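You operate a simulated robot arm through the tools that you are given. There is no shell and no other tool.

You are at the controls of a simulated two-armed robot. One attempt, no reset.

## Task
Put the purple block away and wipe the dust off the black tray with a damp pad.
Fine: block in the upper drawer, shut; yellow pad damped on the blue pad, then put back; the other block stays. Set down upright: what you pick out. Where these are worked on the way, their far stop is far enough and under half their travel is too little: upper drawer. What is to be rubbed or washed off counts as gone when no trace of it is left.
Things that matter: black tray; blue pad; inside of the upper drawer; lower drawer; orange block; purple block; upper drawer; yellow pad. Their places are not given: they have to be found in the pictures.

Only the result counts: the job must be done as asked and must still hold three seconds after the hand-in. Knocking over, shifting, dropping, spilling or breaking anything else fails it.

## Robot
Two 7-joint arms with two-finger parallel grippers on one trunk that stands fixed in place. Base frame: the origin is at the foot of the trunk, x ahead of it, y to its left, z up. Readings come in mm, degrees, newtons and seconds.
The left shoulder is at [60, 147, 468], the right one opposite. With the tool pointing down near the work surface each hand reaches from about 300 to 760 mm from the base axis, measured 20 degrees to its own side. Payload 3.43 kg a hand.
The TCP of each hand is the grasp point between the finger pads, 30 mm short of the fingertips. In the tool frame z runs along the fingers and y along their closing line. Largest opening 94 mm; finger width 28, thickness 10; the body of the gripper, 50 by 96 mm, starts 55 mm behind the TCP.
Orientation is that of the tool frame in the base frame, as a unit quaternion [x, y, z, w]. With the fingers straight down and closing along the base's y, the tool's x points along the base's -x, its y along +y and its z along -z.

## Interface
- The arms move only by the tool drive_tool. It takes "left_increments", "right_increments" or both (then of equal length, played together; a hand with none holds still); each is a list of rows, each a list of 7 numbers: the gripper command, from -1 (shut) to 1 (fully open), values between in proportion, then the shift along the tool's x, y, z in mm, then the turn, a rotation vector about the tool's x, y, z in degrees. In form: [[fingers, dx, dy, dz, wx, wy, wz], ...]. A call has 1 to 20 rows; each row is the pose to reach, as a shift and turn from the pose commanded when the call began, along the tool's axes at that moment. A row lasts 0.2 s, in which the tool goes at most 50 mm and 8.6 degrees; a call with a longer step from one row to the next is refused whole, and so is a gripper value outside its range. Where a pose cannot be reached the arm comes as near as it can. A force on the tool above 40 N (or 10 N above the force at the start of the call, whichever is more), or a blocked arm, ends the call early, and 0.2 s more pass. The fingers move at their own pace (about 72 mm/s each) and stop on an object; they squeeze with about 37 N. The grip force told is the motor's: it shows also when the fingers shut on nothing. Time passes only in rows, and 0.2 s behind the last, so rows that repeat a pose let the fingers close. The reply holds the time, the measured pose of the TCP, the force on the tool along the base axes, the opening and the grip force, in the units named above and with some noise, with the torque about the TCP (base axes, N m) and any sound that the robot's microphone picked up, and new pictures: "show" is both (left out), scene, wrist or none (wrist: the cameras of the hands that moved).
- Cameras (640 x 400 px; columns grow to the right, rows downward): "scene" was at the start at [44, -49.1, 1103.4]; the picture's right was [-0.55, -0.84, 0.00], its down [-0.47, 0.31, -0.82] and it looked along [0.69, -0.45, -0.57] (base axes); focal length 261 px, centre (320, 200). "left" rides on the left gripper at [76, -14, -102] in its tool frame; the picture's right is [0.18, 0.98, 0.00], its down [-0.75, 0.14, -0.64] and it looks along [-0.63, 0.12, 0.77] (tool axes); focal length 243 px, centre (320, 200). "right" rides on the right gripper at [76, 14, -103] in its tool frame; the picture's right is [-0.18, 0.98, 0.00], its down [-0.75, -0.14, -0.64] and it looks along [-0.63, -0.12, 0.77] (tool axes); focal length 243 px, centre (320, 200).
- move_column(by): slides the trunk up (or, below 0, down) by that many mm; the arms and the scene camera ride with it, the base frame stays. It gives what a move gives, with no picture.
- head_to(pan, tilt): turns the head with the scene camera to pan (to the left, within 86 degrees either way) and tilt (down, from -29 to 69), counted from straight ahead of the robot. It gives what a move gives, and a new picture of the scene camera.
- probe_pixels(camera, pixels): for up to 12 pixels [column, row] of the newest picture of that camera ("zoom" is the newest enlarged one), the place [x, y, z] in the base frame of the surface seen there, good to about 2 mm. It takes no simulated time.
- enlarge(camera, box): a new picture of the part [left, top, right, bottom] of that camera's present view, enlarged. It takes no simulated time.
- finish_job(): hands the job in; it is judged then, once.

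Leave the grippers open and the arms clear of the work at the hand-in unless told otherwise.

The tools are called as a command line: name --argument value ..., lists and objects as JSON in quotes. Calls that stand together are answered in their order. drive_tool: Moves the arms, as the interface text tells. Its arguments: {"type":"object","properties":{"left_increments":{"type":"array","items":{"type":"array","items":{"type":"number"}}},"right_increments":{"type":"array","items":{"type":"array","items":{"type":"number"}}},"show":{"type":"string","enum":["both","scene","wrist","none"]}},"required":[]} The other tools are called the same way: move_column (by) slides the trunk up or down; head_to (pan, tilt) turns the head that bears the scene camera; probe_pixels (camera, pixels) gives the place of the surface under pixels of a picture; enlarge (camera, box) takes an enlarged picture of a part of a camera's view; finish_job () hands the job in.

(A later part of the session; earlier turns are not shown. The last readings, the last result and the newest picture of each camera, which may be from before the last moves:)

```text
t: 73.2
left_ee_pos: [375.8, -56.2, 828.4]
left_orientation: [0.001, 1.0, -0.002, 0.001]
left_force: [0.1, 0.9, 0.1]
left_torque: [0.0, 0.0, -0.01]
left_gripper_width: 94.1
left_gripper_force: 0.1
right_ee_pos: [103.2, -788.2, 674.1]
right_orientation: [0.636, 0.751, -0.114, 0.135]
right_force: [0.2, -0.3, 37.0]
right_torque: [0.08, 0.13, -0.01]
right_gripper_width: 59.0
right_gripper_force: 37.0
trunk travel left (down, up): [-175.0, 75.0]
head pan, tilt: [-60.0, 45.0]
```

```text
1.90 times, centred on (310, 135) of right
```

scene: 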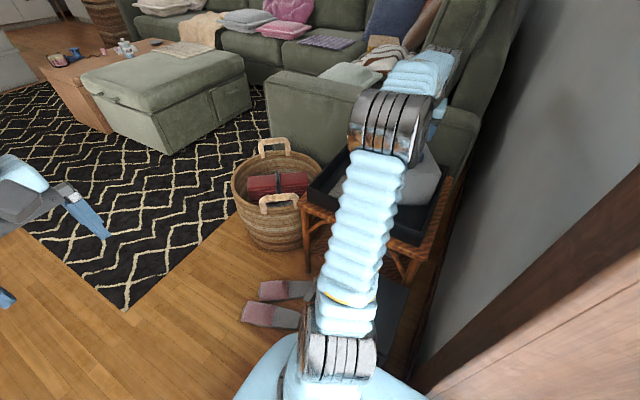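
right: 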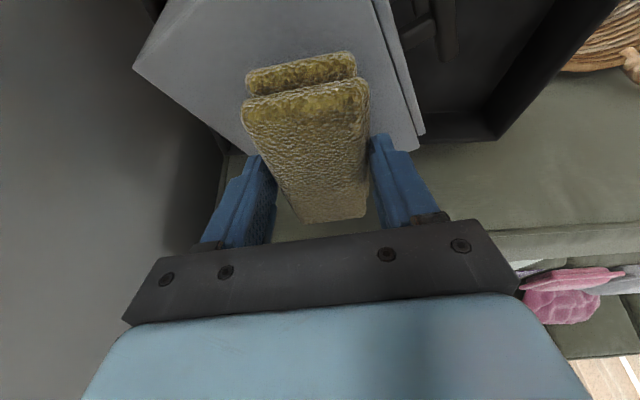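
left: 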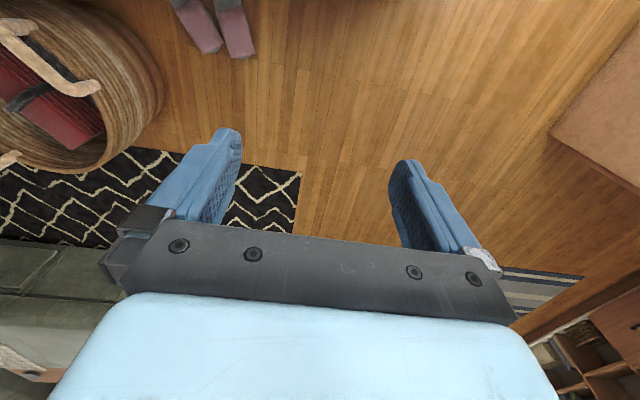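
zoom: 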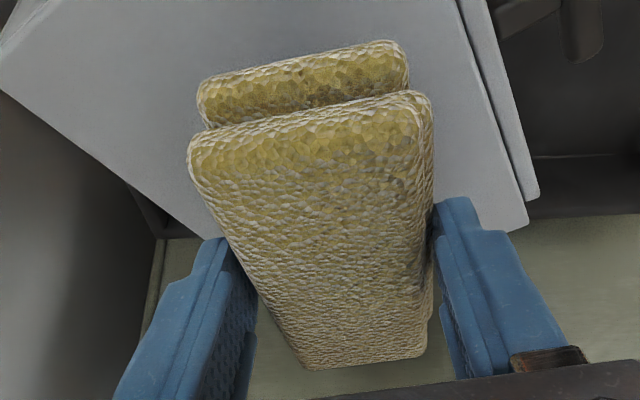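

The pad has darkened: it is damp. I lift off and check the blue pad's position.

drive_tool --right_increments '[[-1, -2, 0, -5.6, 0, 0, 0], [-1, -4, 0, -11, 0, 0, 0], [-1, -9, 0, -24.7, 0, 0, 0], [-1, -14, 0, -38.5, 0, 0, 0]]' --show "wrist"

enlarge --camera "right" --box '[120, 0, 440, 200]'

```text
t: 74.2
left_ee_pos: [377.2, -59.0, 828.0]
left_orientation: [0.001, 1.0, -0.001, 0.0]
left_force: [0.6, -0.1, 0.2]
left_torque: [0.0, -0.01, -0.03]
left_gripper_width: 94.0
left_gripper_force: 0.1
right_ee_pos: [103.1, -790.4, 709.2]
right_orientation: [0.636, 0.752, -0.111, 0.132]
right_force: [-0.8, 0.4, -0.5]
right_torque: [0.02, -0.02, 0.0]
right_gripper_width: 59.0
right_gripper_force: 36.8
trunk travel left (down, up): [-175.0, 75.0]
head pan, tilt: [-60.0, 45.0]
```

right: 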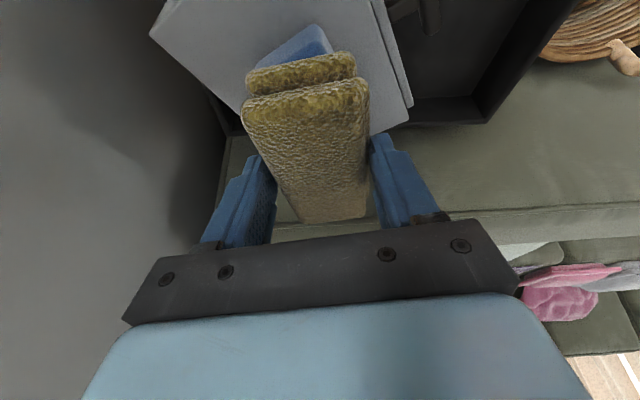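

```text
2.00 times, centred on (280, 100) of right
```

zoom: 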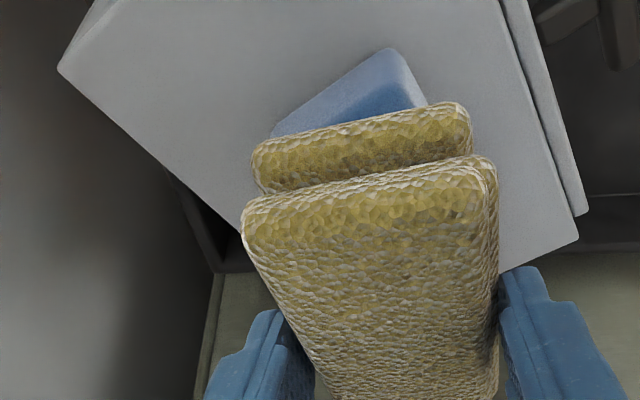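

Damped. Now I carry it over to above the dust patch's near end (TCP ≈ (265,−650,703)), squaring the pad to the base axes (−9.6°).

drive_tool --right_increments '[[-1, 18, 30, -6, 0.55, 0, 1.5], [-1, 36, 61, -12, 1.1, 0, 3], [-1, 54, 92, -18, 1.65, 0, 4.5], [-1, 72, 123, -23, 2.2, 0, 6], [-1, 90, 154, -28, 2.75, 0, 7.5], [-1, 106.4, 183, -33.4, 3.28, 0, 9.02], [-1, 106.4, 183, -33.4, 3.28, 0, 9.02]]'

```text
t: 75.8
left_ee_pos: [376.3, -58.9, 827.1]
left_orientation: [0.0, 1.0, 0.0, 0.0]
left_force: [0.4, -0.9, -0.2]
left_torque: [0.01, -0.01, -0.03]
left_gripper_width: 94.0
left_gripper_force: 0.1
right_ee_pos: [267.1, -649.5, 707.2]
right_orientation: [0.697, 0.695, -0.123, 0.122]
right_force: [0.0, 0.1, 0.2]
right_torque: [0.01, 0.01, 0.02]
right_gripper_width: 59.0
right_gripper_force: 37.0
trunk travel left (down, up): [-175.0, 75.0]
head pan, tilt: [-60.0, 45.0]
```

scene: 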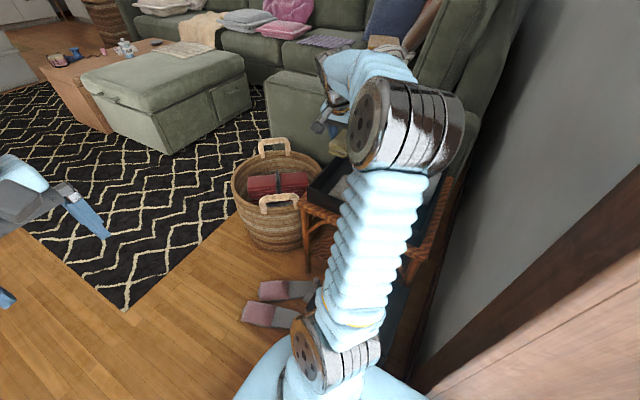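
right: 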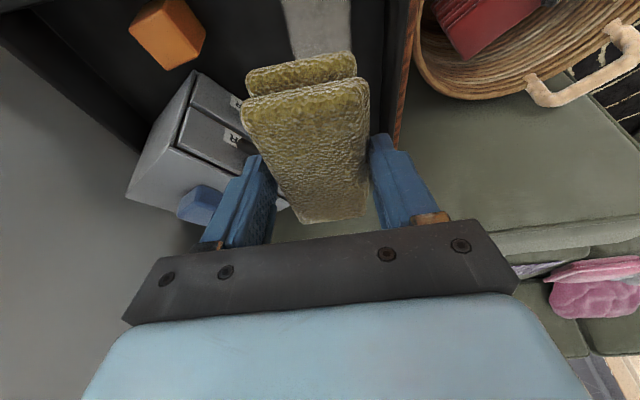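

I descend to just above the floor (z≈530) at the near end.

drive_tool --right_increments '[[-1, 11, 0, 36, 0, 0, 0], [-1, 22, 0, 72, 0, 0, 0], [-1, 34, 0, 108, 0, 0, 0], [-1, 45, 0, 144, 0, 0, 0], [-1, 55.3, 0, 168.2, 0, 0, 0], [-1, 55.3, 0, 168.2, 0, 0, 0]]'

```text
t: 77.2
left_ee_pos: [376.9, -58.7, 827.3]
left_orientation: [0.0, 1.0, 0.0, -0.001]
left_force: [0.7, 0.1, -1.0]
left_torque: [0.03, 0.01, 0.05]
left_gripper_width: 94.1
left_gripper_force: 0.1
right_ee_pos: [264.4, -654.6, 528.1]
right_orientation: [0.697, 0.695, -0.123, 0.123]
right_force: [0.2, -0.3, -1.3]
right_torque: [0.01, -0.02, 0.03]
right_gripper_width: 59.1
right_gripper_force: 37.1
trunk travel left (down, up): [-175.0, 75.0]
head pan, tilt: [-60.0, 45.0]
```

scene: 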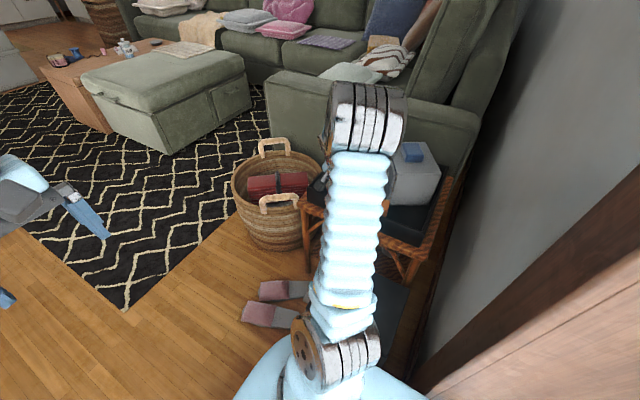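
right: 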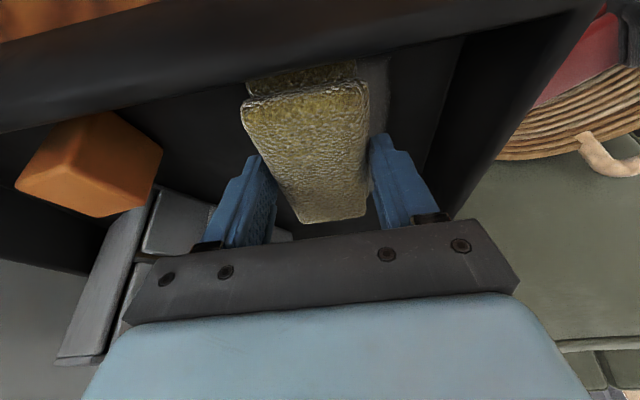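

Clear. Down 16 mm and then feel for the floor.

drive_tool --right_increments '[[-1, 2.7, 0, 7.5, 0, 0, 0], [-1, 5.5, 0, 15, 0, 0, 0], [-1, 5.5, 0, 15, 0, 0, 0]]' --show "none"

drive_tool --right_increments '[[-1, 0.34, 0, 0.94, 0, 0, 0], [-1, 0.34, 0, 0.94, 0, 0, 0]]' --show "none"

drive_tool --right_increments '[[-1, 0.34, 0, 0.94, 0, 0, 0], [-1, 0.34, 0, 0.94, 0, 0, 0]]' --show "none"

```text
t: 78.0
left_ee_pos: [376.7, -57.6, 828.6]
left_orientation: [0.0, 1.0, 0.0, 0.0]
left_force: [0.1, 0.4, 0.4]
left_torque: [-0.01, 0.0, 0.0]
left_gripper_width: 93.8
left_gripper_force: 0.0
right_ee_pos: [265.1, -654.5, 512.4]
right_orientation: [0.697, 0.696, -0.123, 0.123]
right_force: [0.5, -0.4, -0.5]
right_torque: [-0.01, 0.02, -0.01]
right_gripper_width: 59.1
right_gripper_force: 36.8
trunk travel left (down, up): [-175.0, 75.0]
head pan, tilt: [-60.0, 45.0]
```

```text
t: 78.6
left_ee_pos: [377.0, -58.9, 829.0]
left_orientation: [0.0, 1.0, 0.0, 0.0]
left_force: [-0.4, 0.5, 0.8]
left_torque: [0.0, 0.01, 0.02]
left_gripper_width: 93.9
left_gripper_force: 0.1
right_ee_pos: [265.3, -654.7, 511.4]
right_orientation: [0.697, 0.696, -0.123, 0.123]
right_force: [0.6, -0.5, -0.9]
right_torque: [-0.01, 0.0, 0.01]
right_gripper_width: 58.9
right_gripper_force: 37.2
trunk travel left (down, up): [-175.0, 75.0]
head pan, tilt: [-60.0, 45.0]
```

```text
t: 79.2
left_ee_pos: [377.0, -60.0, 827.7]
left_orientation: [0.0, 1.0, 0.0, 0.0]
left_force: [0.6, -0.4, -0.2]
left_torque: [0.02, 0.03, -0.03]
left_gripper_width: 94.0
left_gripper_force: 0.1
right_ee_pos: [265.2, -655.1, 512.0]
right_orientation: [0.697, 0.696, -0.123, 0.123]
right_force: [0.0, -0.4, -0.5]
right_torque: [0.02, -0.02, 0.01]
right_gripper_width: 58.9
right_gripper_force: 36.8
trunk travel left (down, up): [-175.0, 75.0]
head pan, tilt: [-60.0, 45.0]
```

drive_tool --right_increments '[[-1, 0.34, 0, 0.94, 0, 0, 0], [-1, 0.34, 0, 0.94, 0, 0, 0]]' --show "none"

drive_tool --right_increments '[[-1, 0.34, 0, 0.94, 0, 0, 0], [-1, 0.34, 0, 0.94, 0, 0, 0]]' --show "none"

drive_tool --right_increments '[[-1, 0.34, 0, 0.94, 0, 0, 0], [-1, 0.34, 0, 0.94, 0, 0, 0]]' --show "none"

```text
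t: 79.8
left_ee_pos: [376.9, -58.7, 827.4]
left_orientation: [-0.001, 1.0, 0.0, 0.0]
left_force: [-0.5, -1.4, -0.3]
left_torque: [0.05, 0.0, -0.01]
left_gripper_width: 93.9
left_gripper_force: 0.2
right_ee_pos: [264.4, -654.7, 510.6]
right_orientation: [0.698, 0.695, -0.123, 0.122]
right_force: [0.1, -0.4, 0.0]
right_torque: [0.0, -0.01, 0.05]
right_gripper_width: 59.1
right_gripper_force: 37.0
trunk travel left (down, up): [-175.0, 75.0]
head pan, tilt: [-60.0, 45.0]
```

```text
t: 80.4
left_ee_pos: [375.6, -57.8, 828.4]
left_orientation: [0.0, 1.0, 0.0, 0.001]
left_force: [0.5, -0.1, 0.0]
left_torque: [0.02, 0.0, 0.0]
left_gripper_width: 94.0
left_gripper_force: 0.0
right_ee_pos: [265.0, -654.7, 510.3]
right_orientation: [0.697, 0.696, -0.123, 0.124]
right_force: [-2.2, -2.0, 6.9]
right_torque: [0.12, 0.16, 0.0]
right_gripper_width: 59.1
right_gripper_force: 36.7
trunk travel left (down, up): [-175.0, 75.0]
head pan, tilt: [-60.0, 45.0]
```

```text
t: 81.0
left_ee_pos: [376.2, -58.5, 828.4]
left_orientation: [0.001, 1.0, 0.0, 0.002]
left_force: [0.0, -0.8, -0.7]
left_torque: [-0.01, 0.0, 0.0]
left_gripper_width: 94.0
left_gripper_force: 0.1
right_ee_pos: [265.0, -655.1, 510.4]
right_orientation: [0.697, 0.695, -0.123, 0.123]
right_force: [-2.0, 0.1, 16.2]
right_torque: [0.23, 0.22, -0.04]
right_gripper_width: 59.1
right_gripper_force: 37.2
trunk travel left (down, up): [-175.0, 75.0]
head pan, tilt: [-60.0, 45.0]
```

Contact with 16 N. I ease 0.4 mm and make the first stroke, 85 mm along −y.

drive_tool --right_increments '[[-1, -0.15, 0, -0.4, 0, 0, 0], [-1, -8.1, 0, 2.5, 0, 0, 0], [-1, -16.1, 0, 5.4, 0, 0, 0], [-1, -24.1, 0, 8.3, 0, 0, 0], [-1, -32.1, 0, 11.2, 0, 0, 0], [-1, -40.1, 0, 14.1, 0, 0, 0], [-1, -48.1, 0, 17, 0, 0, 0], [-1, -56.1, 0, 19.9, 0, 0, 0], [-1, -64.1, 0, 22.8, 0, 0, 0], [-1, -72.1, 0, 25.7, 0, 0, 0], [-1, -80.1, 0, 28.7, 0, 0, 0]]'

```text
t: 83.4
left_ee_pos: [375.9, -57.3, 829.4]
left_orientation: [0.0, 1.0, -0.001, 0.0]
left_force: [-0.8, -0.1, -0.2]
left_torque: [-0.01, 0.02, 0.02]
left_gripper_width: 94.2
left_gripper_force: 0.0
right_ee_pos: [265.8, -740.7, 510.9]
right_orientation: [0.697, 0.696, -0.123, 0.124]
right_force: [-1.0, 8.4, 16.6]
right_torque: [0.19, 0.06, 0.01]
right_gripper_width: 59.1
right_gripper_force: 36.9
trunk travel left (down, up): [-175.0, 75.0]
head pan, tilt: [-60.0, 45.0]
```

scene: 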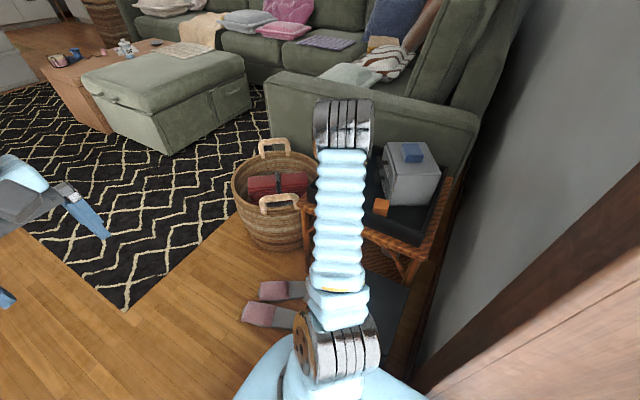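
right: 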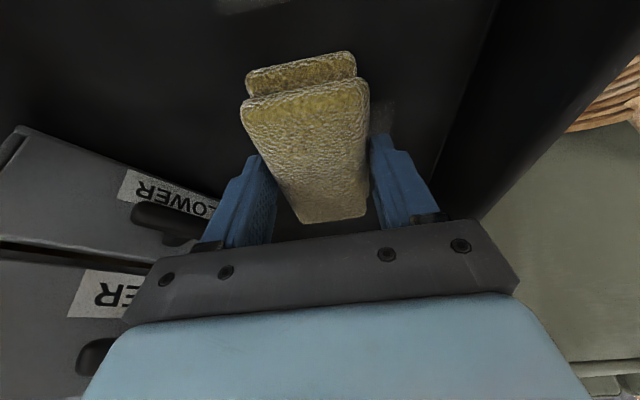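

The swept strip looks clean; some gray remains at right (380,115). Next stroke: shift +27 mm in x and go back toward +y.

drive_tool --right_increments '[[-1, 0, 9, 0, 0, 0, 0], [-1, 0, 18, 0, 0, 0, 0], [-1, 0, 27, 0, 0, 0, 0], [-1, 8, 27, -2.9, 0, 0, 0], [-1, 16, 27, -5.8, 0, 0, 0], [-1, 24, 27, -8.7, 0, 0, 0], [-1, 32, 27, -11.6, 0, 0, 0], [-1, 40, 27, -14.5, 0, 0, 0], [-1, 48, 27, -17.5, 0, 0, 0], [-1, 56, 27, -20.4, 0, 0, 0], [-1, 64, 27, -23.3, 0, 0, 0], [-1, 72, 27, -26.2, 0, 0, 0], [-1, 80, 27, -29.1, 0, 0, 0]]'

```text
t: 86.2
left_ee_pos: [376.0, -58.3, 828.2]
left_orientation: [0.0, 1.0, -0.001, 0.002]
left_force: [0.2, -0.5, -0.8]
left_torque: [-0.02, -0.03, 0.04]
left_gripper_width: 94.0
left_gripper_force: 0.0
right_ee_pos: [292.5, -655.2, 509.8]
right_orientation: [0.697, 0.696, -0.123, 0.123]
right_force: [-1.1, -7.4, 16.6]
right_torque: [0.12, 0.12, 0.04]
right_gripper_width: 59.3
right_gripper_force: 36.7
trunk travel left (down, up): [-175.0, 75.0]
head pan, tilt: [-60.0, 45.0]
```

scene: 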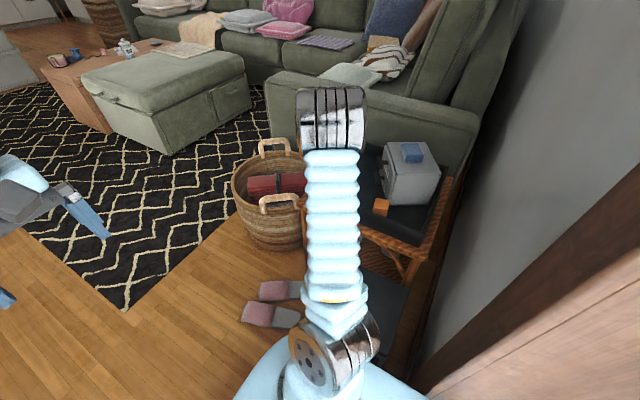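
right: 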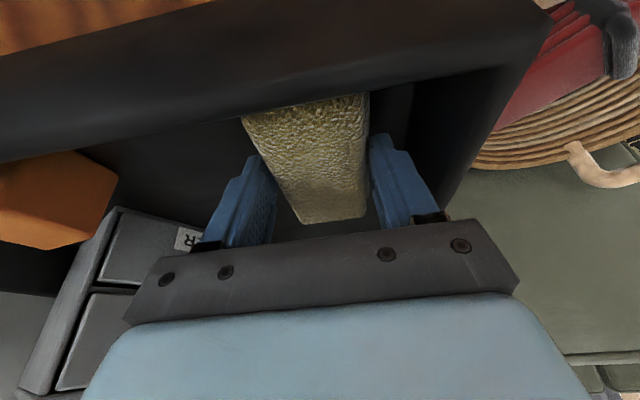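

Next: sweep to x≈254 and stroke along −y again.

drive_tool --right_increments '[[-1, 0, -10, 0, 0, 0, 0], [-1, 0, -20, 0, 0, 0, 0], [-1, 0, -30, 0, 0, 0, 0], [-1, 0, -39, 0, 0, 0, 0], [-1, -8, -39, 2.9, 0, 0, 0], [-1, -16, -39, 5.8, 0, 0, 0], [-1, -24, -39, 8.7, 0, 0, 0], [-1, -32, -39, 11.6, 0, 0, 0], [-1, -40, -39, 14.5, 0, 0, 0], [-1, -48, -39, 17.5, 0, 0, 0], [-1, -56, -39, 20.4, 0, 0, 0], [-1, -64, -39, 23.3, 0, 0, 0], [-1, -72, -39, 26.2, 0, 0, 0], [-1, -80, -39, 29.1, 0, 0, 0]]'

```text
t: 89.2
left_ee_pos: [376.0, -58.0, 827.9]
left_orientation: [0.0, 1.0, -0.001, -0.001]
left_force: [-0.3, -0.2, 0.8]
left_torque: [-0.04, -0.03, 0.01]
left_gripper_width: 94.1
left_gripper_force: 0.0
right_ee_pos: [252.3, -741.2, 510.6]
right_orientation: [0.697, 0.696, -0.123, 0.123]
right_force: [-1.2, 4.6, 9.7]
right_torque: [-0.02, 0.0, 0.01]
right_gripper_width: 59.0
right_gripper_force: 36.6
trunk travel left (down, up): [-175.0, 75.0]
head pan, tilt: [-60.0, 45.0]
```

scene: 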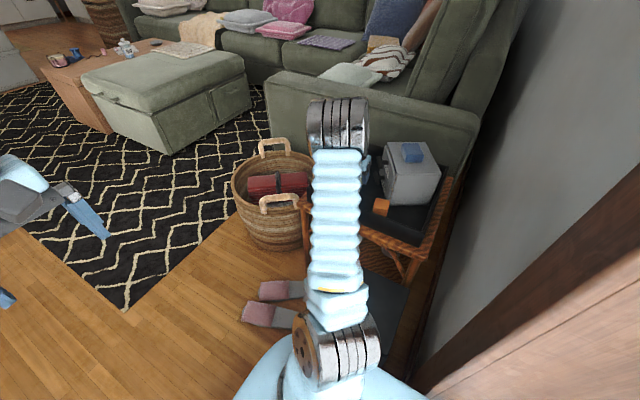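
right: 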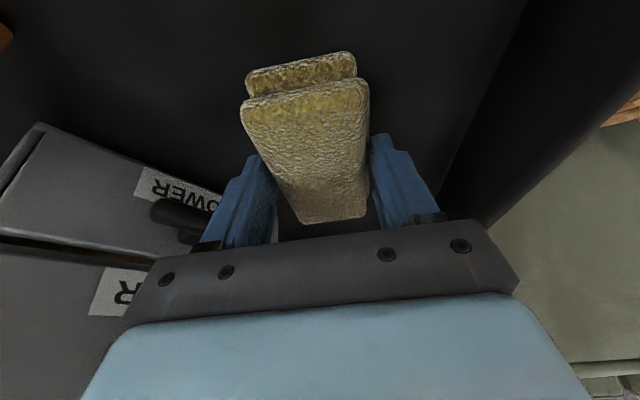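

Now a cross sweep in +x at the far end, then a return stroke at x≈278.

drive_tool --right_increments '[[-1, 0, 10, 0, 0, 0, 0], [-1, 0, 20, 0, 0, 0, 0], [-1, 0, 30, 0, 0, 0, 0], [-1, 0, 43, 0, 0, 0, 0], [-1, 0, 34, 0, 0, 0, 0], [-1, 0, 26, 0, 0, 0, 0], [-1, 8, 26, -2.9, 0, 0, 0], [-1, 16, 26, -5.8, 0, 0, 0], [-1, 24, 26, -8.7, 0, 0, 0], [-1, 32, 26, -11.6, 0, 0, 0], [-1, 40, 26, -14.5, 0, 0, 0], [-1, 48, 26, -17.5, 0, 0, 0], [-1, 56, 26, -20.4, 0, 0, 0], [-1, 64, 26, -23.3, 0, 0, 0], [-1, 72, 26, -26.2, 0, 0, 0], [-1, 80, 26, -29.1, 0, 0, 0]]' --show "wrist"

```text
t: 92.6
left_ee_pos: [375.2, -58.4, 828.0]
left_orientation: [0.0, 1.0, -0.001, 0.0]
left_force: [0.0, 0.4, -0.2]
left_torque: [0.01, 0.0, -0.01]
left_gripper_width: 94.1
left_gripper_force: 0.0
right_ee_pos: [280.2, -654.2, 509.5]
right_orientation: [0.697, 0.696, -0.123, 0.123]
right_force: [-0.9, -4.6, 13.3]
right_torque: [0.12, 0.09, 0.09]
right_gripper_width: 59.4
right_gripper_force: 37.3
trunk travel left (down, up): [-175.0, 75.0]
head pan, tilt: [-60.0, 45.0]
```

right: 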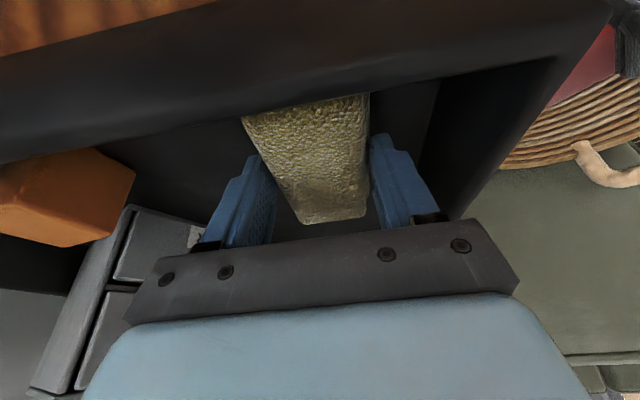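

Wiping done once over. I lift to z≈700 and look at the floor just beyond the pad (rows 0–60 of the wrist picture).

drive_tool --right_increments '[[-1, -7, 0, -19, 0, 0, 0], [-1, -22, 0, -60, 0, 0, 0], [-1, -37, 0, -101, 0, 0, 0], [-1, -50, 0, -142, 0, 0, 0], [-1, -45, 0, -186, 0, 0, 0]]' --show "wrist"

enlarge --camera "right" --box '[200, 0, 440, 100]'

enlarge --camera "scene" --box '[300, 130, 460, 250]'

```text
t: 93.8
left_ee_pos: [375.2, -58.0, 827.3]
left_orientation: [0.0, 1.0, 0.0, 0.0]
left_force: [0.1, -0.7, 0.2]
left_torque: [0.03, 0.0, 0.02]
left_gripper_width: 93.8
left_gripper_force: 0.1
right_ee_pos: [280.4, -631.9, 698.6]
right_orientation: [0.697, 0.696, -0.123, 0.122]
right_force: [-0.8, -0.2, -0.4]
right_torque: [0.01, 0.05, -0.01]
right_gripper_width: 58.8
right_gripper_force: 37.1
trunk travel left (down, up): [-175.0, 75.0]
head pan, tilt: [-60.0, 45.0]
```

right: 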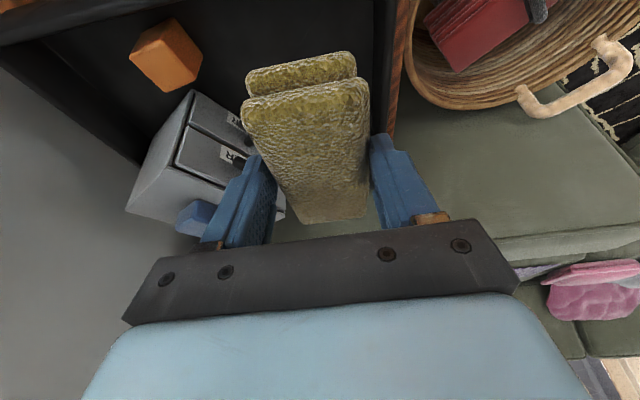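

```text
2.67 times, centred on (320, 50) of right
```

zoom: 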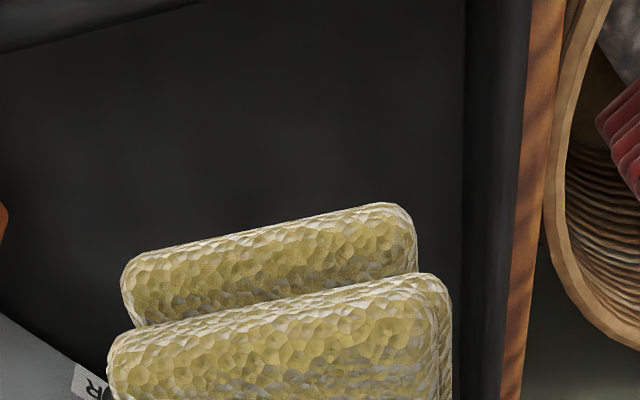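

```text
3.33 times, centred on (380, 190) of scene
```

zoom: 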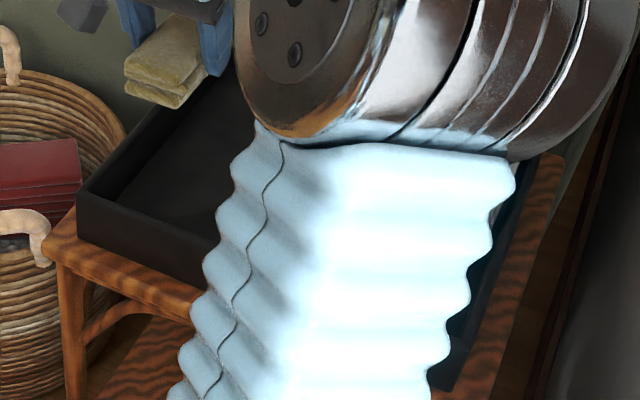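

The near part is clean. I look at the farther part by moving 65 mm along −y.

drive_tool --right_increments '[[-1, -30, 0, 11, 0, 0, 0], [-1, -61, 0, 22, 0, 0, 0], [-1, -75, 0, 27.3, 0, 0, 0], [-1, -75, 0, 27.3, 0, 0, 0]]' --show "wrist"

enlarge --camera "right" --box '[200, 0, 440, 100]'

enlarge --camera "scene" --box '[300, 130, 460, 250]'

```text
t: 94.8
left_ee_pos: [376.7, -59.2, 828.6]
left_orientation: [0.0, 1.0, 0.0, 0.0]
left_force: [-0.2, 0.0, 0.4]
left_torque: [-0.02, 0.01, -0.02]
left_gripper_width: 93.9
left_gripper_force: 0.1
right_ee_pos: [279.1, -713.1, 699.6]
right_orientation: [0.697, 0.696, -0.123, 0.123]
right_force: [0.1, 0.5, 0.7]
right_torque: [0.03, 0.02, 0.01]
right_gripper_width: 58.9
right_gripper_force: 37.1
trunk travel left (down, up): [-175.0, 75.0]
head pan, tilt: [-60.0, 45.0]
```

right: 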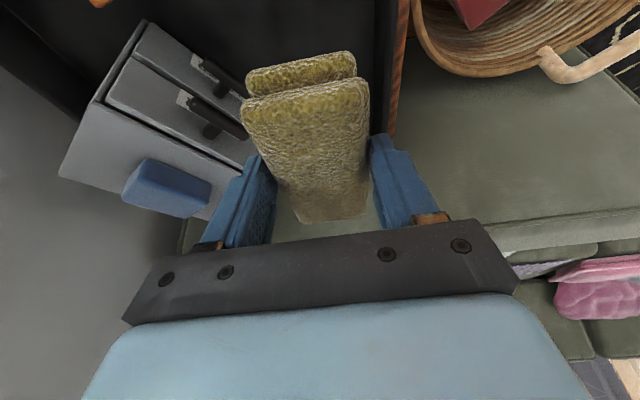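

```text
2.67 times, centred on (320, 50) of right
```

zoom: 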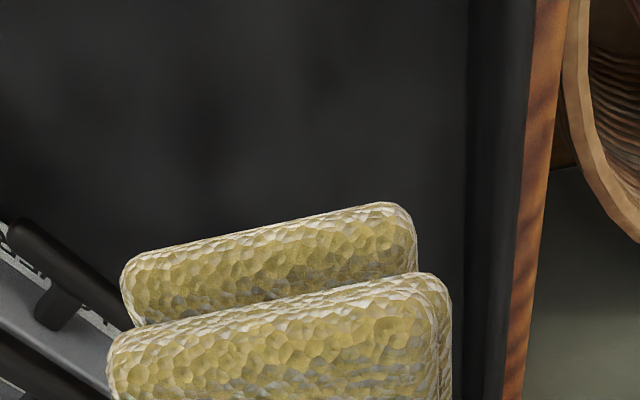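

```text
3.33 times, centred on (380, 190) of scene
```

zoom: 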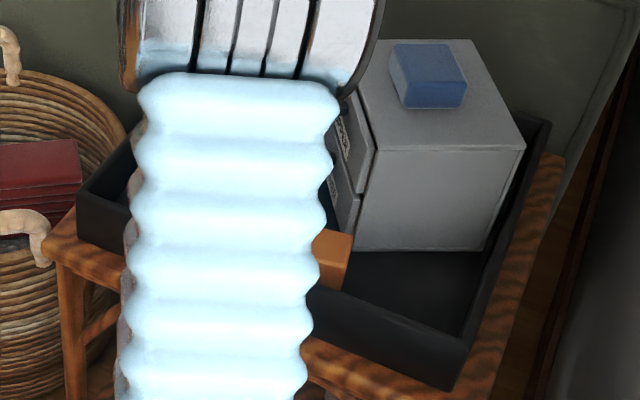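

It looks clean; faint mottling remains hard to judge, so I probe where the seen area lies and examine a contrasty enlargement.

probe_pixels --camera "right" --pixels '[[230, 10], [360, 5], [240, 60], [365, 45], [375, 100], [300, 40]]'

enlarge --camera "right" --box '[210, 0, 390, 60]'

```text
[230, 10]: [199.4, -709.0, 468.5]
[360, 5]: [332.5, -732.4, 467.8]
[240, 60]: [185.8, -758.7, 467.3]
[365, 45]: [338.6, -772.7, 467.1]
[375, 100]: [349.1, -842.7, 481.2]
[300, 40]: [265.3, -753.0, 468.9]
```

```text
3.56 times, centred on (300, 30) of right
```

zoom: 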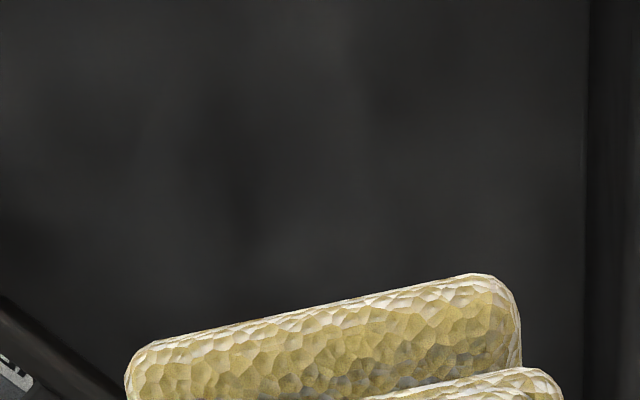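

The mottling looks like the tray's own surface. I move 30 mm further to see the last band (y −740…−790).

drive_tool --right_increments '[[-1, -14, 0, 5.1, 0, 0, 0], [-1, -28.2, 0, 10.3, 0, 0, 0], [-1, -28.2, 0, 10.3, 0, 0, 0]]' --show "wrist"

enlarge --camera "right" --box '[210, 0, 390, 60]'

```text
t: 95.6
left_ee_pos: [376.2, -59.3, 828.7]
left_orientation: [0.0, 1.0, 0.0, 0.0]
left_force: [-0.1, 0.0, -0.1]
left_torque: [0.01, 0.03, 0.0]
left_gripper_width: 93.9
left_gripper_force: 0.1
right_ee_pos: [279.4, -742.5, 699.3]
right_orientation: [0.697, 0.695, -0.124, 0.122]
right_force: [-0.7, 0.2, -0.4]
right_torque: [0.03, -0.03, 0.0]
right_gripper_width: 59.0
right_gripper_force: 36.9
trunk travel left (down, up): [-175.0, 75.0]
head pan, tilt: [-60.0, 45.0]
```

right: 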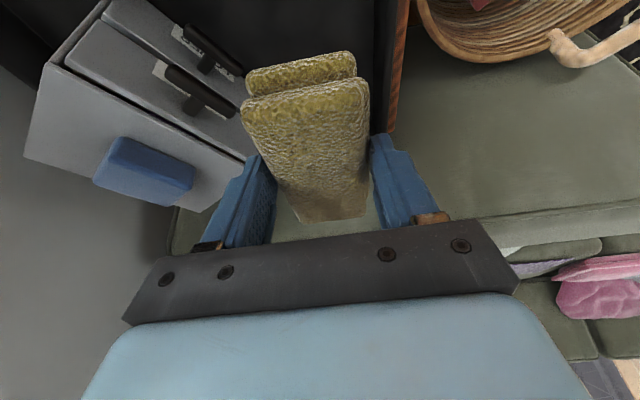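

```text
3.56 times, centred on (300, 30) of right
```

zoom: 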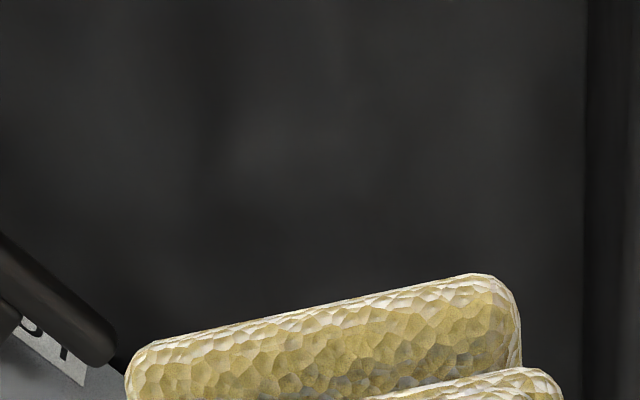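

Clean everywhere (the faint pattern moves with the camera). Now I return the pad: to above its original place (292.6,−856.3,565), turning back +9.6°.

drive_tool --right_increments '[[-1, -8, 2, 30, -0.5, 0, -1.5], [-1, -17, 4, 60, -1.1, 0, -3], [-1, -28, 7, 87, -1.65, 0, -4.5], [-1, -39, 9, 113, -2.2, 0, -6], [-1, -50, 11, 139, -2.75, 0, -7.5], [-1, -61.1, 13.2, 165.1, -3.28, 0, -9.02], [-1, -61.1, 13.2, 165.1, -3.28, 0, -9.02]]'

```text
t: 97.2
left_ee_pos: [377.2, -59.0, 827.6]
left_orientation: [-0.001, 1.0, -0.001, 0.0]
left_force: [-0.9, 0.0, 0.5]
left_torque: [0.02, -0.02, -0.03]
left_gripper_width: 94.0
left_gripper_force: 0.0
right_ee_pos: [290.8, -856.6, 564.3]
right_orientation: [0.635, 0.752, -0.112, 0.133]
right_force: [-0.9, 0.4, -0.6]
right_torque: [-0.01, 0.0, -0.02]
right_gripper_width: 58.8
right_gripper_force: 37.1
trunk travel left (down, up): [-175.0, 75.0]
head pan, tilt: [-60.0, 45.0]
```

scene: 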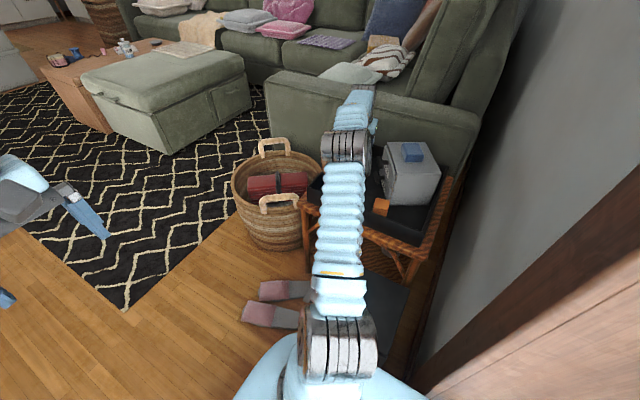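
right: 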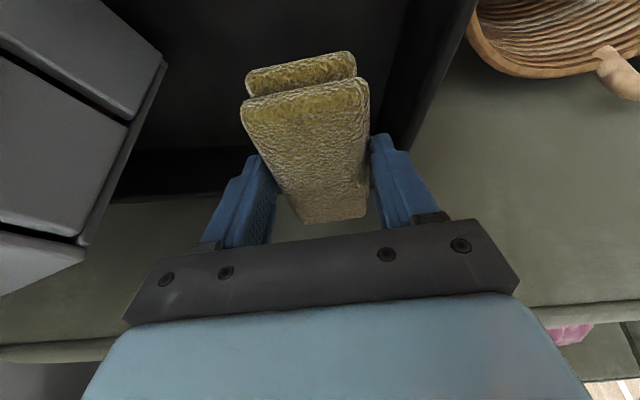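

I lower it 51 mm with a 1.5 mm sideways correction.

drive_tool --right_increments '[[-1, 6, 0.5, 16, 0, 0, 0], [-1, 12, 1, 32, 0, 0, 0], [-1, 15.4, 1.5, 42.3, 0, 0, 0], [-1, 17.5, 1.5, 48, 0, 0, 0], [-1, 17.5, 1.5, 48, 0, 0, 0]]' --show "wrist"

drive_tool --right_increments '[[-1, 0.34, 0, 0.94, 0, 0, 0], [-1, 0.34, 0, 0.94, 0, 0, 0]]' --show "none"

drive_tool --right_increments '[[-1, 0.34, 0, 0.94, 0, 0, 0], [-1, 0.34, 0, 0.94, 0, 0, 0]]' --show "none"

```text
t: 98.0
left_ee_pos: [374.4, -56.5, 828.1]
left_orientation: [0.0, 1.0, -0.002, 0.0]
left_force: [-0.7, -0.1, 0.9]
left_torque: [-0.01, 0.04, -0.01]
left_gripper_width: 93.8
left_gripper_force: 0.1
right_ee_pos: [292.0, -856.7, 530.6]
right_orientation: [0.637, 0.749, -0.117, 0.138]
right_force: [-3.5, 15.9, 22.0]
right_torque: [-0.54, 0.17, -0.45]
right_gripper_width: 59.0
right_gripper_force: 37.0
trunk travel left (down, up): [-175.0, 75.0]
head pan, tilt: [-60.0, 45.0]
stopped in row 4 (right hand): the force on the tool passed its limit at 51 N (the readings are from after the stop); the commanded pose is now the measured one
```

right: 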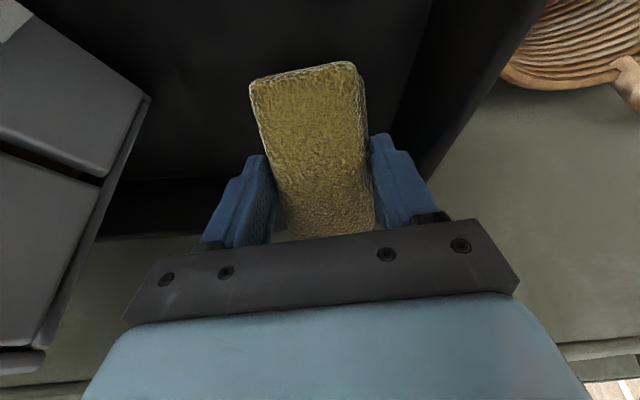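

```text
t: 98.6
left_ee_pos: [375.5, -56.0, 828.9]
left_orientation: [0.0, 1.0, -0.001, 0.001]
left_force: [-0.6, 0.5, 0.4]
left_torque: [0.0, 0.02, -0.02]
left_gripper_width: 94.0
left_gripper_force: 0.1
right_ee_pos: [293.8, -857.7, 530.3]
right_orientation: [0.636, 0.75, -0.117, 0.139]
right_force: [-6.8, 12.4, 35.2]
right_torque: [-0.61, 0.24, -0.47]
right_gripper_width: 58.8
right_gripper_force: 37.1
trunk travel left (down, up): [-175.0, 75.0]
head pan, tilt: [-60.0, 45.0]
```

```text
t: 99.2
left_ee_pos: [376.2, -55.2, 828.1]
left_orientation: [0.0, 1.0, -0.002, 0.001]
left_force: [-0.9, -0.2, -0.4]
left_torque: [-0.02, -0.01, 0.03]
left_gripper_width: 93.9
left_gripper_force: 0.0
right_ee_pos: [292.4, -857.5, 530.7]
right_orientation: [0.636, 0.75, -0.117, 0.14]
right_force: [-3.4, 5.7, 41.0]
right_torque: [-0.53, 0.26, -0.29]
right_gripper_width: 58.9
right_gripper_force: 37.2
trunk travel left (down, up): [-175.0, 75.0]
head pan, tilt: [-60.0, 45.0]
```

The pad's far end caught the tray's far rim and the pad pitched in the grip. I lift straight up 45 mm and come back 25 mm toward the robot, then look.

drive_tool --right_increments '[[-1, -3, 0, -9, 0, 0, 0], [-1, -8, 0, -24, 0, 0, 0], [-1, -15, 0, -44, 0, 0, 0], [-1, -3, 0, -48, 0, 0, 0], [-1, 8, 0, -52, 0, 0, 0], [-1, 8, 0, -52, 0, 0, 0]]'

enlarge --camera "right" --box '[220, 30, 420, 240]'

probe_pixels --camera "right" --pixels '[[260, 90], [350, 75], [285, 205], [370, 215], [310, 150], [310, 110], [330, 200], [305, 82], [300, 78], [440, 160]]'

```text
t: 100.6
left_ee_pos: [376.2, -58.0, 828.1]
left_orientation: [0.0, 1.0, -0.001, 0.0]
left_force: [-0.3, 0.6, 0.2]
left_torque: [0.0, 0.01, -0.01]
left_gripper_width: 94.0
left_gripper_force: 0.1
right_ee_pos: [288.4, -832.1, 567.3]
right_orientation: [0.637, 0.75, -0.114, 0.135]
right_force: [-0.2, 0.9, -0.4]
right_torque: [-0.01, 0.04, -0.01]
right_gripper_width: 59.0
right_gripper_force: 37.2
trunk travel left (down, up): [-175.0, 75.0]
head pan, tilt: [-60.0, 45.0]
```

scene: 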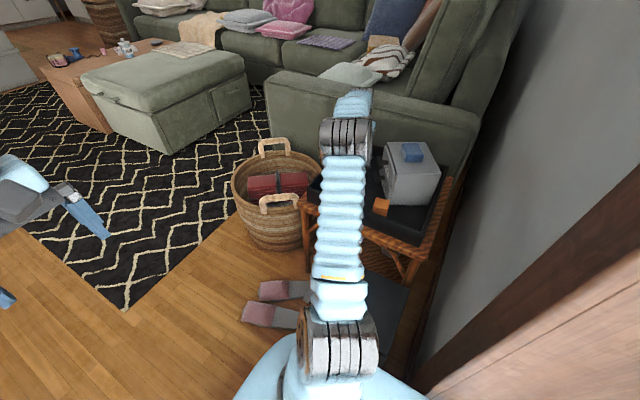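
right: 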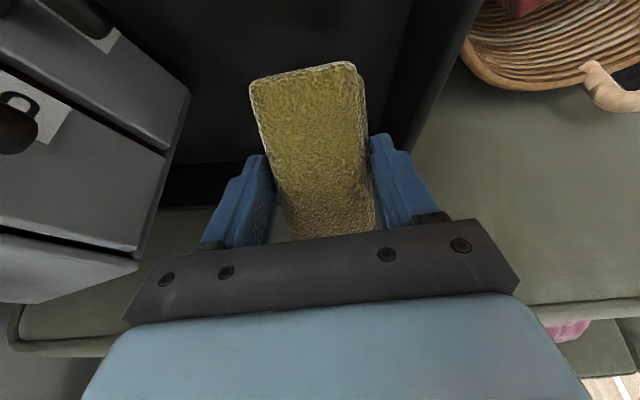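

```text
1.90 times, centred on (320, 135) of right
```

zoom: 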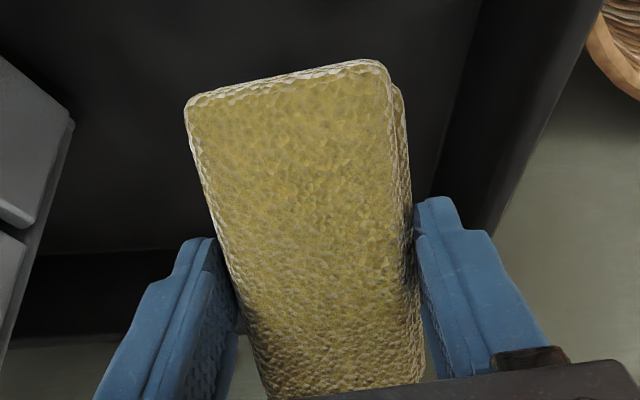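

```text
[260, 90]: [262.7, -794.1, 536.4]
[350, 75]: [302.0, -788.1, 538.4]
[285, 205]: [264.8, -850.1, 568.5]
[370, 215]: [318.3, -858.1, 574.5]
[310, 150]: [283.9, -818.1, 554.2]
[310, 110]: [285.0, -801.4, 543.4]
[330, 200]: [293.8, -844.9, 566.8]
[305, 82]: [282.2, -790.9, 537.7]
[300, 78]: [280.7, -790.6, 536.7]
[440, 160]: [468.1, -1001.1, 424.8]
```

The pad is pitched about 28° (near end down) in the grip. I pull back to y≈−790 and turn the hand +28.5° about its closing axis so that the pad is level again; then I can set it flat on the tray and regrip.

drive_tool --right_increments '[[-1, 9, 0.4, -7, 0, 0, 0], [-1, 18, 0.8, -14, 0, 7, 0], [-1, 27, 1.3, -21, 0, 14, 0], [-1, 35.3, 1.8, -26.7, 0, 21.5, 0], [-1, 35.3, 1.8, -26.7, 0, 28.5, 0], [-1, 35.3, 1.8, -26.7, 0, 28.5, 0]]'

probe_pixels --camera "right" --pixels '[[260, 90], [350, 75], [285, 205], [370, 215], [310, 150], [310, 110], [330, 200], [305, 82]]'

```text
t: 102.0
left_ee_pos: [376.4, -58.3, 828.9]
left_orientation: [-0.001, 1.0, 0.0, 0.001]
left_force: [0.2, 0.5, 0.4]
left_torque: [-0.05, -0.04, 0.0]
left_gripper_width: 94.1
left_gripper_force: 0.0
right_ee_pos: [278.4, -775.7, 582.9]
right_orientation: [0.645, 0.761, 0.045, -0.054]
right_force: [0.3, 0.6, 0.0]
right_torque: [-0.02, -0.02, 0.01]
right_gripper_width: 58.9
right_gripper_force: 36.5
right hand out of reach, approached as far as the arm can: row 5, 6
trunk travel left (down, up): [-175.0, 75.0]
head pan, tilt: [-60.0, 45.0]
```

scene: 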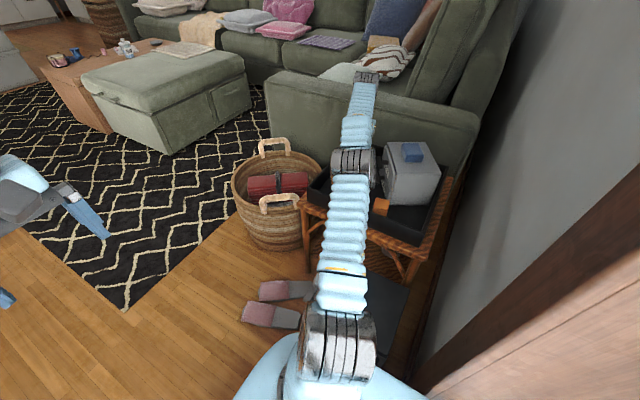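
right: 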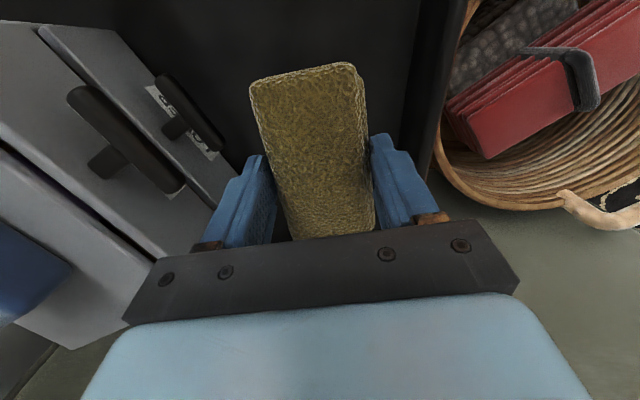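

```text
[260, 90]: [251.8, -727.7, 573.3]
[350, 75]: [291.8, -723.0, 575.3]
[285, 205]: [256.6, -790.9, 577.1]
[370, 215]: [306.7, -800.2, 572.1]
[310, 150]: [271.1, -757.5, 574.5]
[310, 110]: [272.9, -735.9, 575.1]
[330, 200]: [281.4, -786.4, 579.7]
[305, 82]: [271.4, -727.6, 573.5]
```

The pad is level again (top ≈575) and the hand is at reach limit there. I lower straight down and set it on the floor here.

drive_tool --right_increments '[[-1, -2.2, 0, 15, 0, 0, 0], [-1, -4.4, 0, 30, 0, 0, 0], [-1, -6.7, 0, 45, 0, 0, 0], [-1, -9.2, 0, 62, 0, 0, 0], [-1, -9.2, 0, 62, 0, 0, 0]]' --show "wrist"

```text
t: 103.2
left_ee_pos: [376.9, -58.3, 827.8]
left_orientation: [0.0, 1.0, 0.0, 0.0]
left_force: [-0.8, 0.2, 0.5]
left_torque: [0.02, 0.0, 0.02]
left_gripper_width: 94.0
left_gripper_force: 0.2
right_ee_pos: [277.6, -777.6, 519.1]
right_orientation: [0.645, 0.761, 0.046, -0.054]
right_force: [-0.4, 1.0, -0.8]
right_torque: [-0.01, -0.01, 0.0]
right_gripper_width: 58.9
right_gripper_force: 37.8
trunk travel left (down, up): [-175.0, 75.0]
head pan, tilt: [-60.0, 45.0]
```

right: 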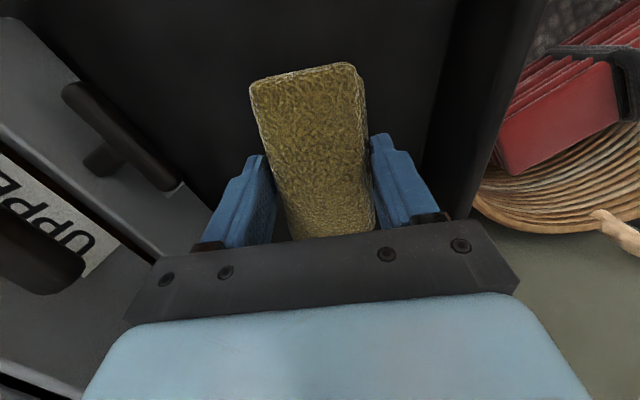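

Clear of the handles. Down further, feeling for the floor.

drive_tool --right_increments '[[-1, -0.6, 0, 4, 0, 0, 0], [-1, -0.6, 0, 4, 0, 0, 0]]' --show "none"

drive_tool --right_increments '[[-1, -0.3, 0, 2, 0, 0, 0], [-1, -0.3, 0, 2, 0, 0, 0]]' --show "none"

drive_tool --right_increments '[[-1, -0.3, 0, 2, 0, 0, 0], [-1, -0.3, 0, 2, 0, 0, 0]]' --show "none"

```text
t: 103.8
left_ee_pos: [376.1, -58.1, 827.6]
left_orientation: [0.0, 1.0, 0.001, 0.0]
left_force: [0.5, -0.2, 1.5]
left_torque: [0.02, -0.02, 0.02]
left_gripper_width: 94.1
left_gripper_force: 0.0
right_ee_pos: [277.3, -777.5, 514.2]
right_orientation: [0.645, 0.761, 0.046, -0.054]
right_force: [0.8, -0.3, 0.1]
right_torque: [0.0, 0.01, 0.02]
right_gripper_width: 58.9
right_gripper_force: 36.5
trunk travel left (down, up): [-175.0, 75.0]
head pan, tilt: [-60.0, 45.0]
```

```text
t: 104.4
left_ee_pos: [376.3, -59.7, 827.2]
left_orientation: [0.0, 1.0, 0.0, 0.0]
left_force: [-0.3, -0.4, 0.2]
left_torque: [0.0, 0.03, 0.03]
left_gripper_width: 93.9
left_gripper_force: 0.1
right_ee_pos: [278.1, -776.4, 512.2]
right_orientation: [0.645, 0.761, 0.046, -0.054]
right_force: [0.4, 0.0, -0.7]
right_torque: [0.01, -0.03, 0.02]
right_gripper_width: 58.9
right_gripper_force: 36.9
trunk travel left (down, up): [-175.0, 75.0]
head pan, tilt: [-60.0, 45.0]
```

```text
t: 105.0
left_ee_pos: [376.3, -58.4, 828.4]
left_orientation: [0.0, 1.0, 0.0, 0.0]
left_force: [0.4, -0.2, -0.4]
left_torque: [-0.02, -0.04, 0.01]
left_gripper_width: 94.3
left_gripper_force: 0.1
right_ee_pos: [278.1, -776.4, 511.3]
right_orientation: [0.644, 0.761, 0.045, -0.054]
right_force: [1.0, 0.8, 0.3]
right_torque: [0.01, 0.0, 0.0]
right_gripper_width: 58.9
right_gripper_force: 37.0
trunk travel left (down, up): [-175.0, 75.0]
head pan, tilt: [-60.0, 45.0]
```

drive_tool --right_increments '[[-1, -0.3, 0, 2, 0, 0, 0], [-1, -0.3, 0, 2, 0, 0, 0]]' --show "none"

drive_tool --right_increments '[[-1, -0.15, 0, 1, 0, 0, 0], [-1, -0.15, 0, 1, 0, 0, 0]]' --show "none"

drive_tool --right_increments '[[-1, -0.15, 0, 1, 0, 0, 0], [-1, -0.15, 0, 1, 0, 0, 0]]' --show "none"

```text
t: 105.6
left_ee_pos: [375.6, -59.7, 828.8]
left_orientation: [-0.001, 1.0, 0.0, 0.0]
left_force: [0.8, 0.4, -0.4]
left_torque: [0.02, -0.03, 0.01]
left_gripper_width: 93.9
left_gripper_force: 0.1
right_ee_pos: [277.6, -775.8, 511.2]
right_orientation: [0.644, 0.762, 0.045, -0.053]
right_force: [-0.4, -1.6, 7.2]
right_torque: [0.33, -0.04, 0.11]
right_gripper_width: 59.0
right_gripper_force: 37.2
trunk travel left (down, up): [-175.0, 75.0]
head pan, tilt: [-60.0, 45.0]
```

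```text
t: 106.2
left_ee_pos: [374.9, -58.4, 828.3]
left_orientation: [0.0, 1.0, 0.0, 0.001]
left_force: [0.1, -0.3, 0.0]
left_torque: [0.02, 0.01, 0.02]
left_gripper_width: 94.0
left_gripper_force: 0.0
right_ee_pos: [277.6, -776.3, 510.0]
right_orientation: [0.645, 0.761, 0.046, -0.052]
right_force: [0.0, -3.3, 15.7]
right_torque: [0.77, 0.05, 0.02]
right_gripper_width: 59.1
right_gripper_force: 37.2
trunk travel left (down, up): [-175.0, 75.0]
head pan, tilt: [-60.0, 45.0]
```

```text
t: 106.8
left_ee_pos: [375.8, -58.6, 826.9]
left_orientation: [-0.001, 1.0, 0.0, 0.0]
left_force: [0.4, -0.6, -0.9]
left_torque: [-0.02, 0.0, 0.01]
left_gripper_width: 94.1
left_gripper_force: 0.0
right_ee_pos: [277.7, -774.0, 509.7]
right_orientation: [0.644, 0.762, 0.045, -0.052]
right_force: [1.9, -6.4, 21.5]
right_torque: [0.92, 0.06, -0.02]
right_gripper_width: 59.0
right_gripper_force: 36.9
trunk travel left (down, up): [-175.0, 75.0]
head pan, tilt: [-60.0, 45.0]
```

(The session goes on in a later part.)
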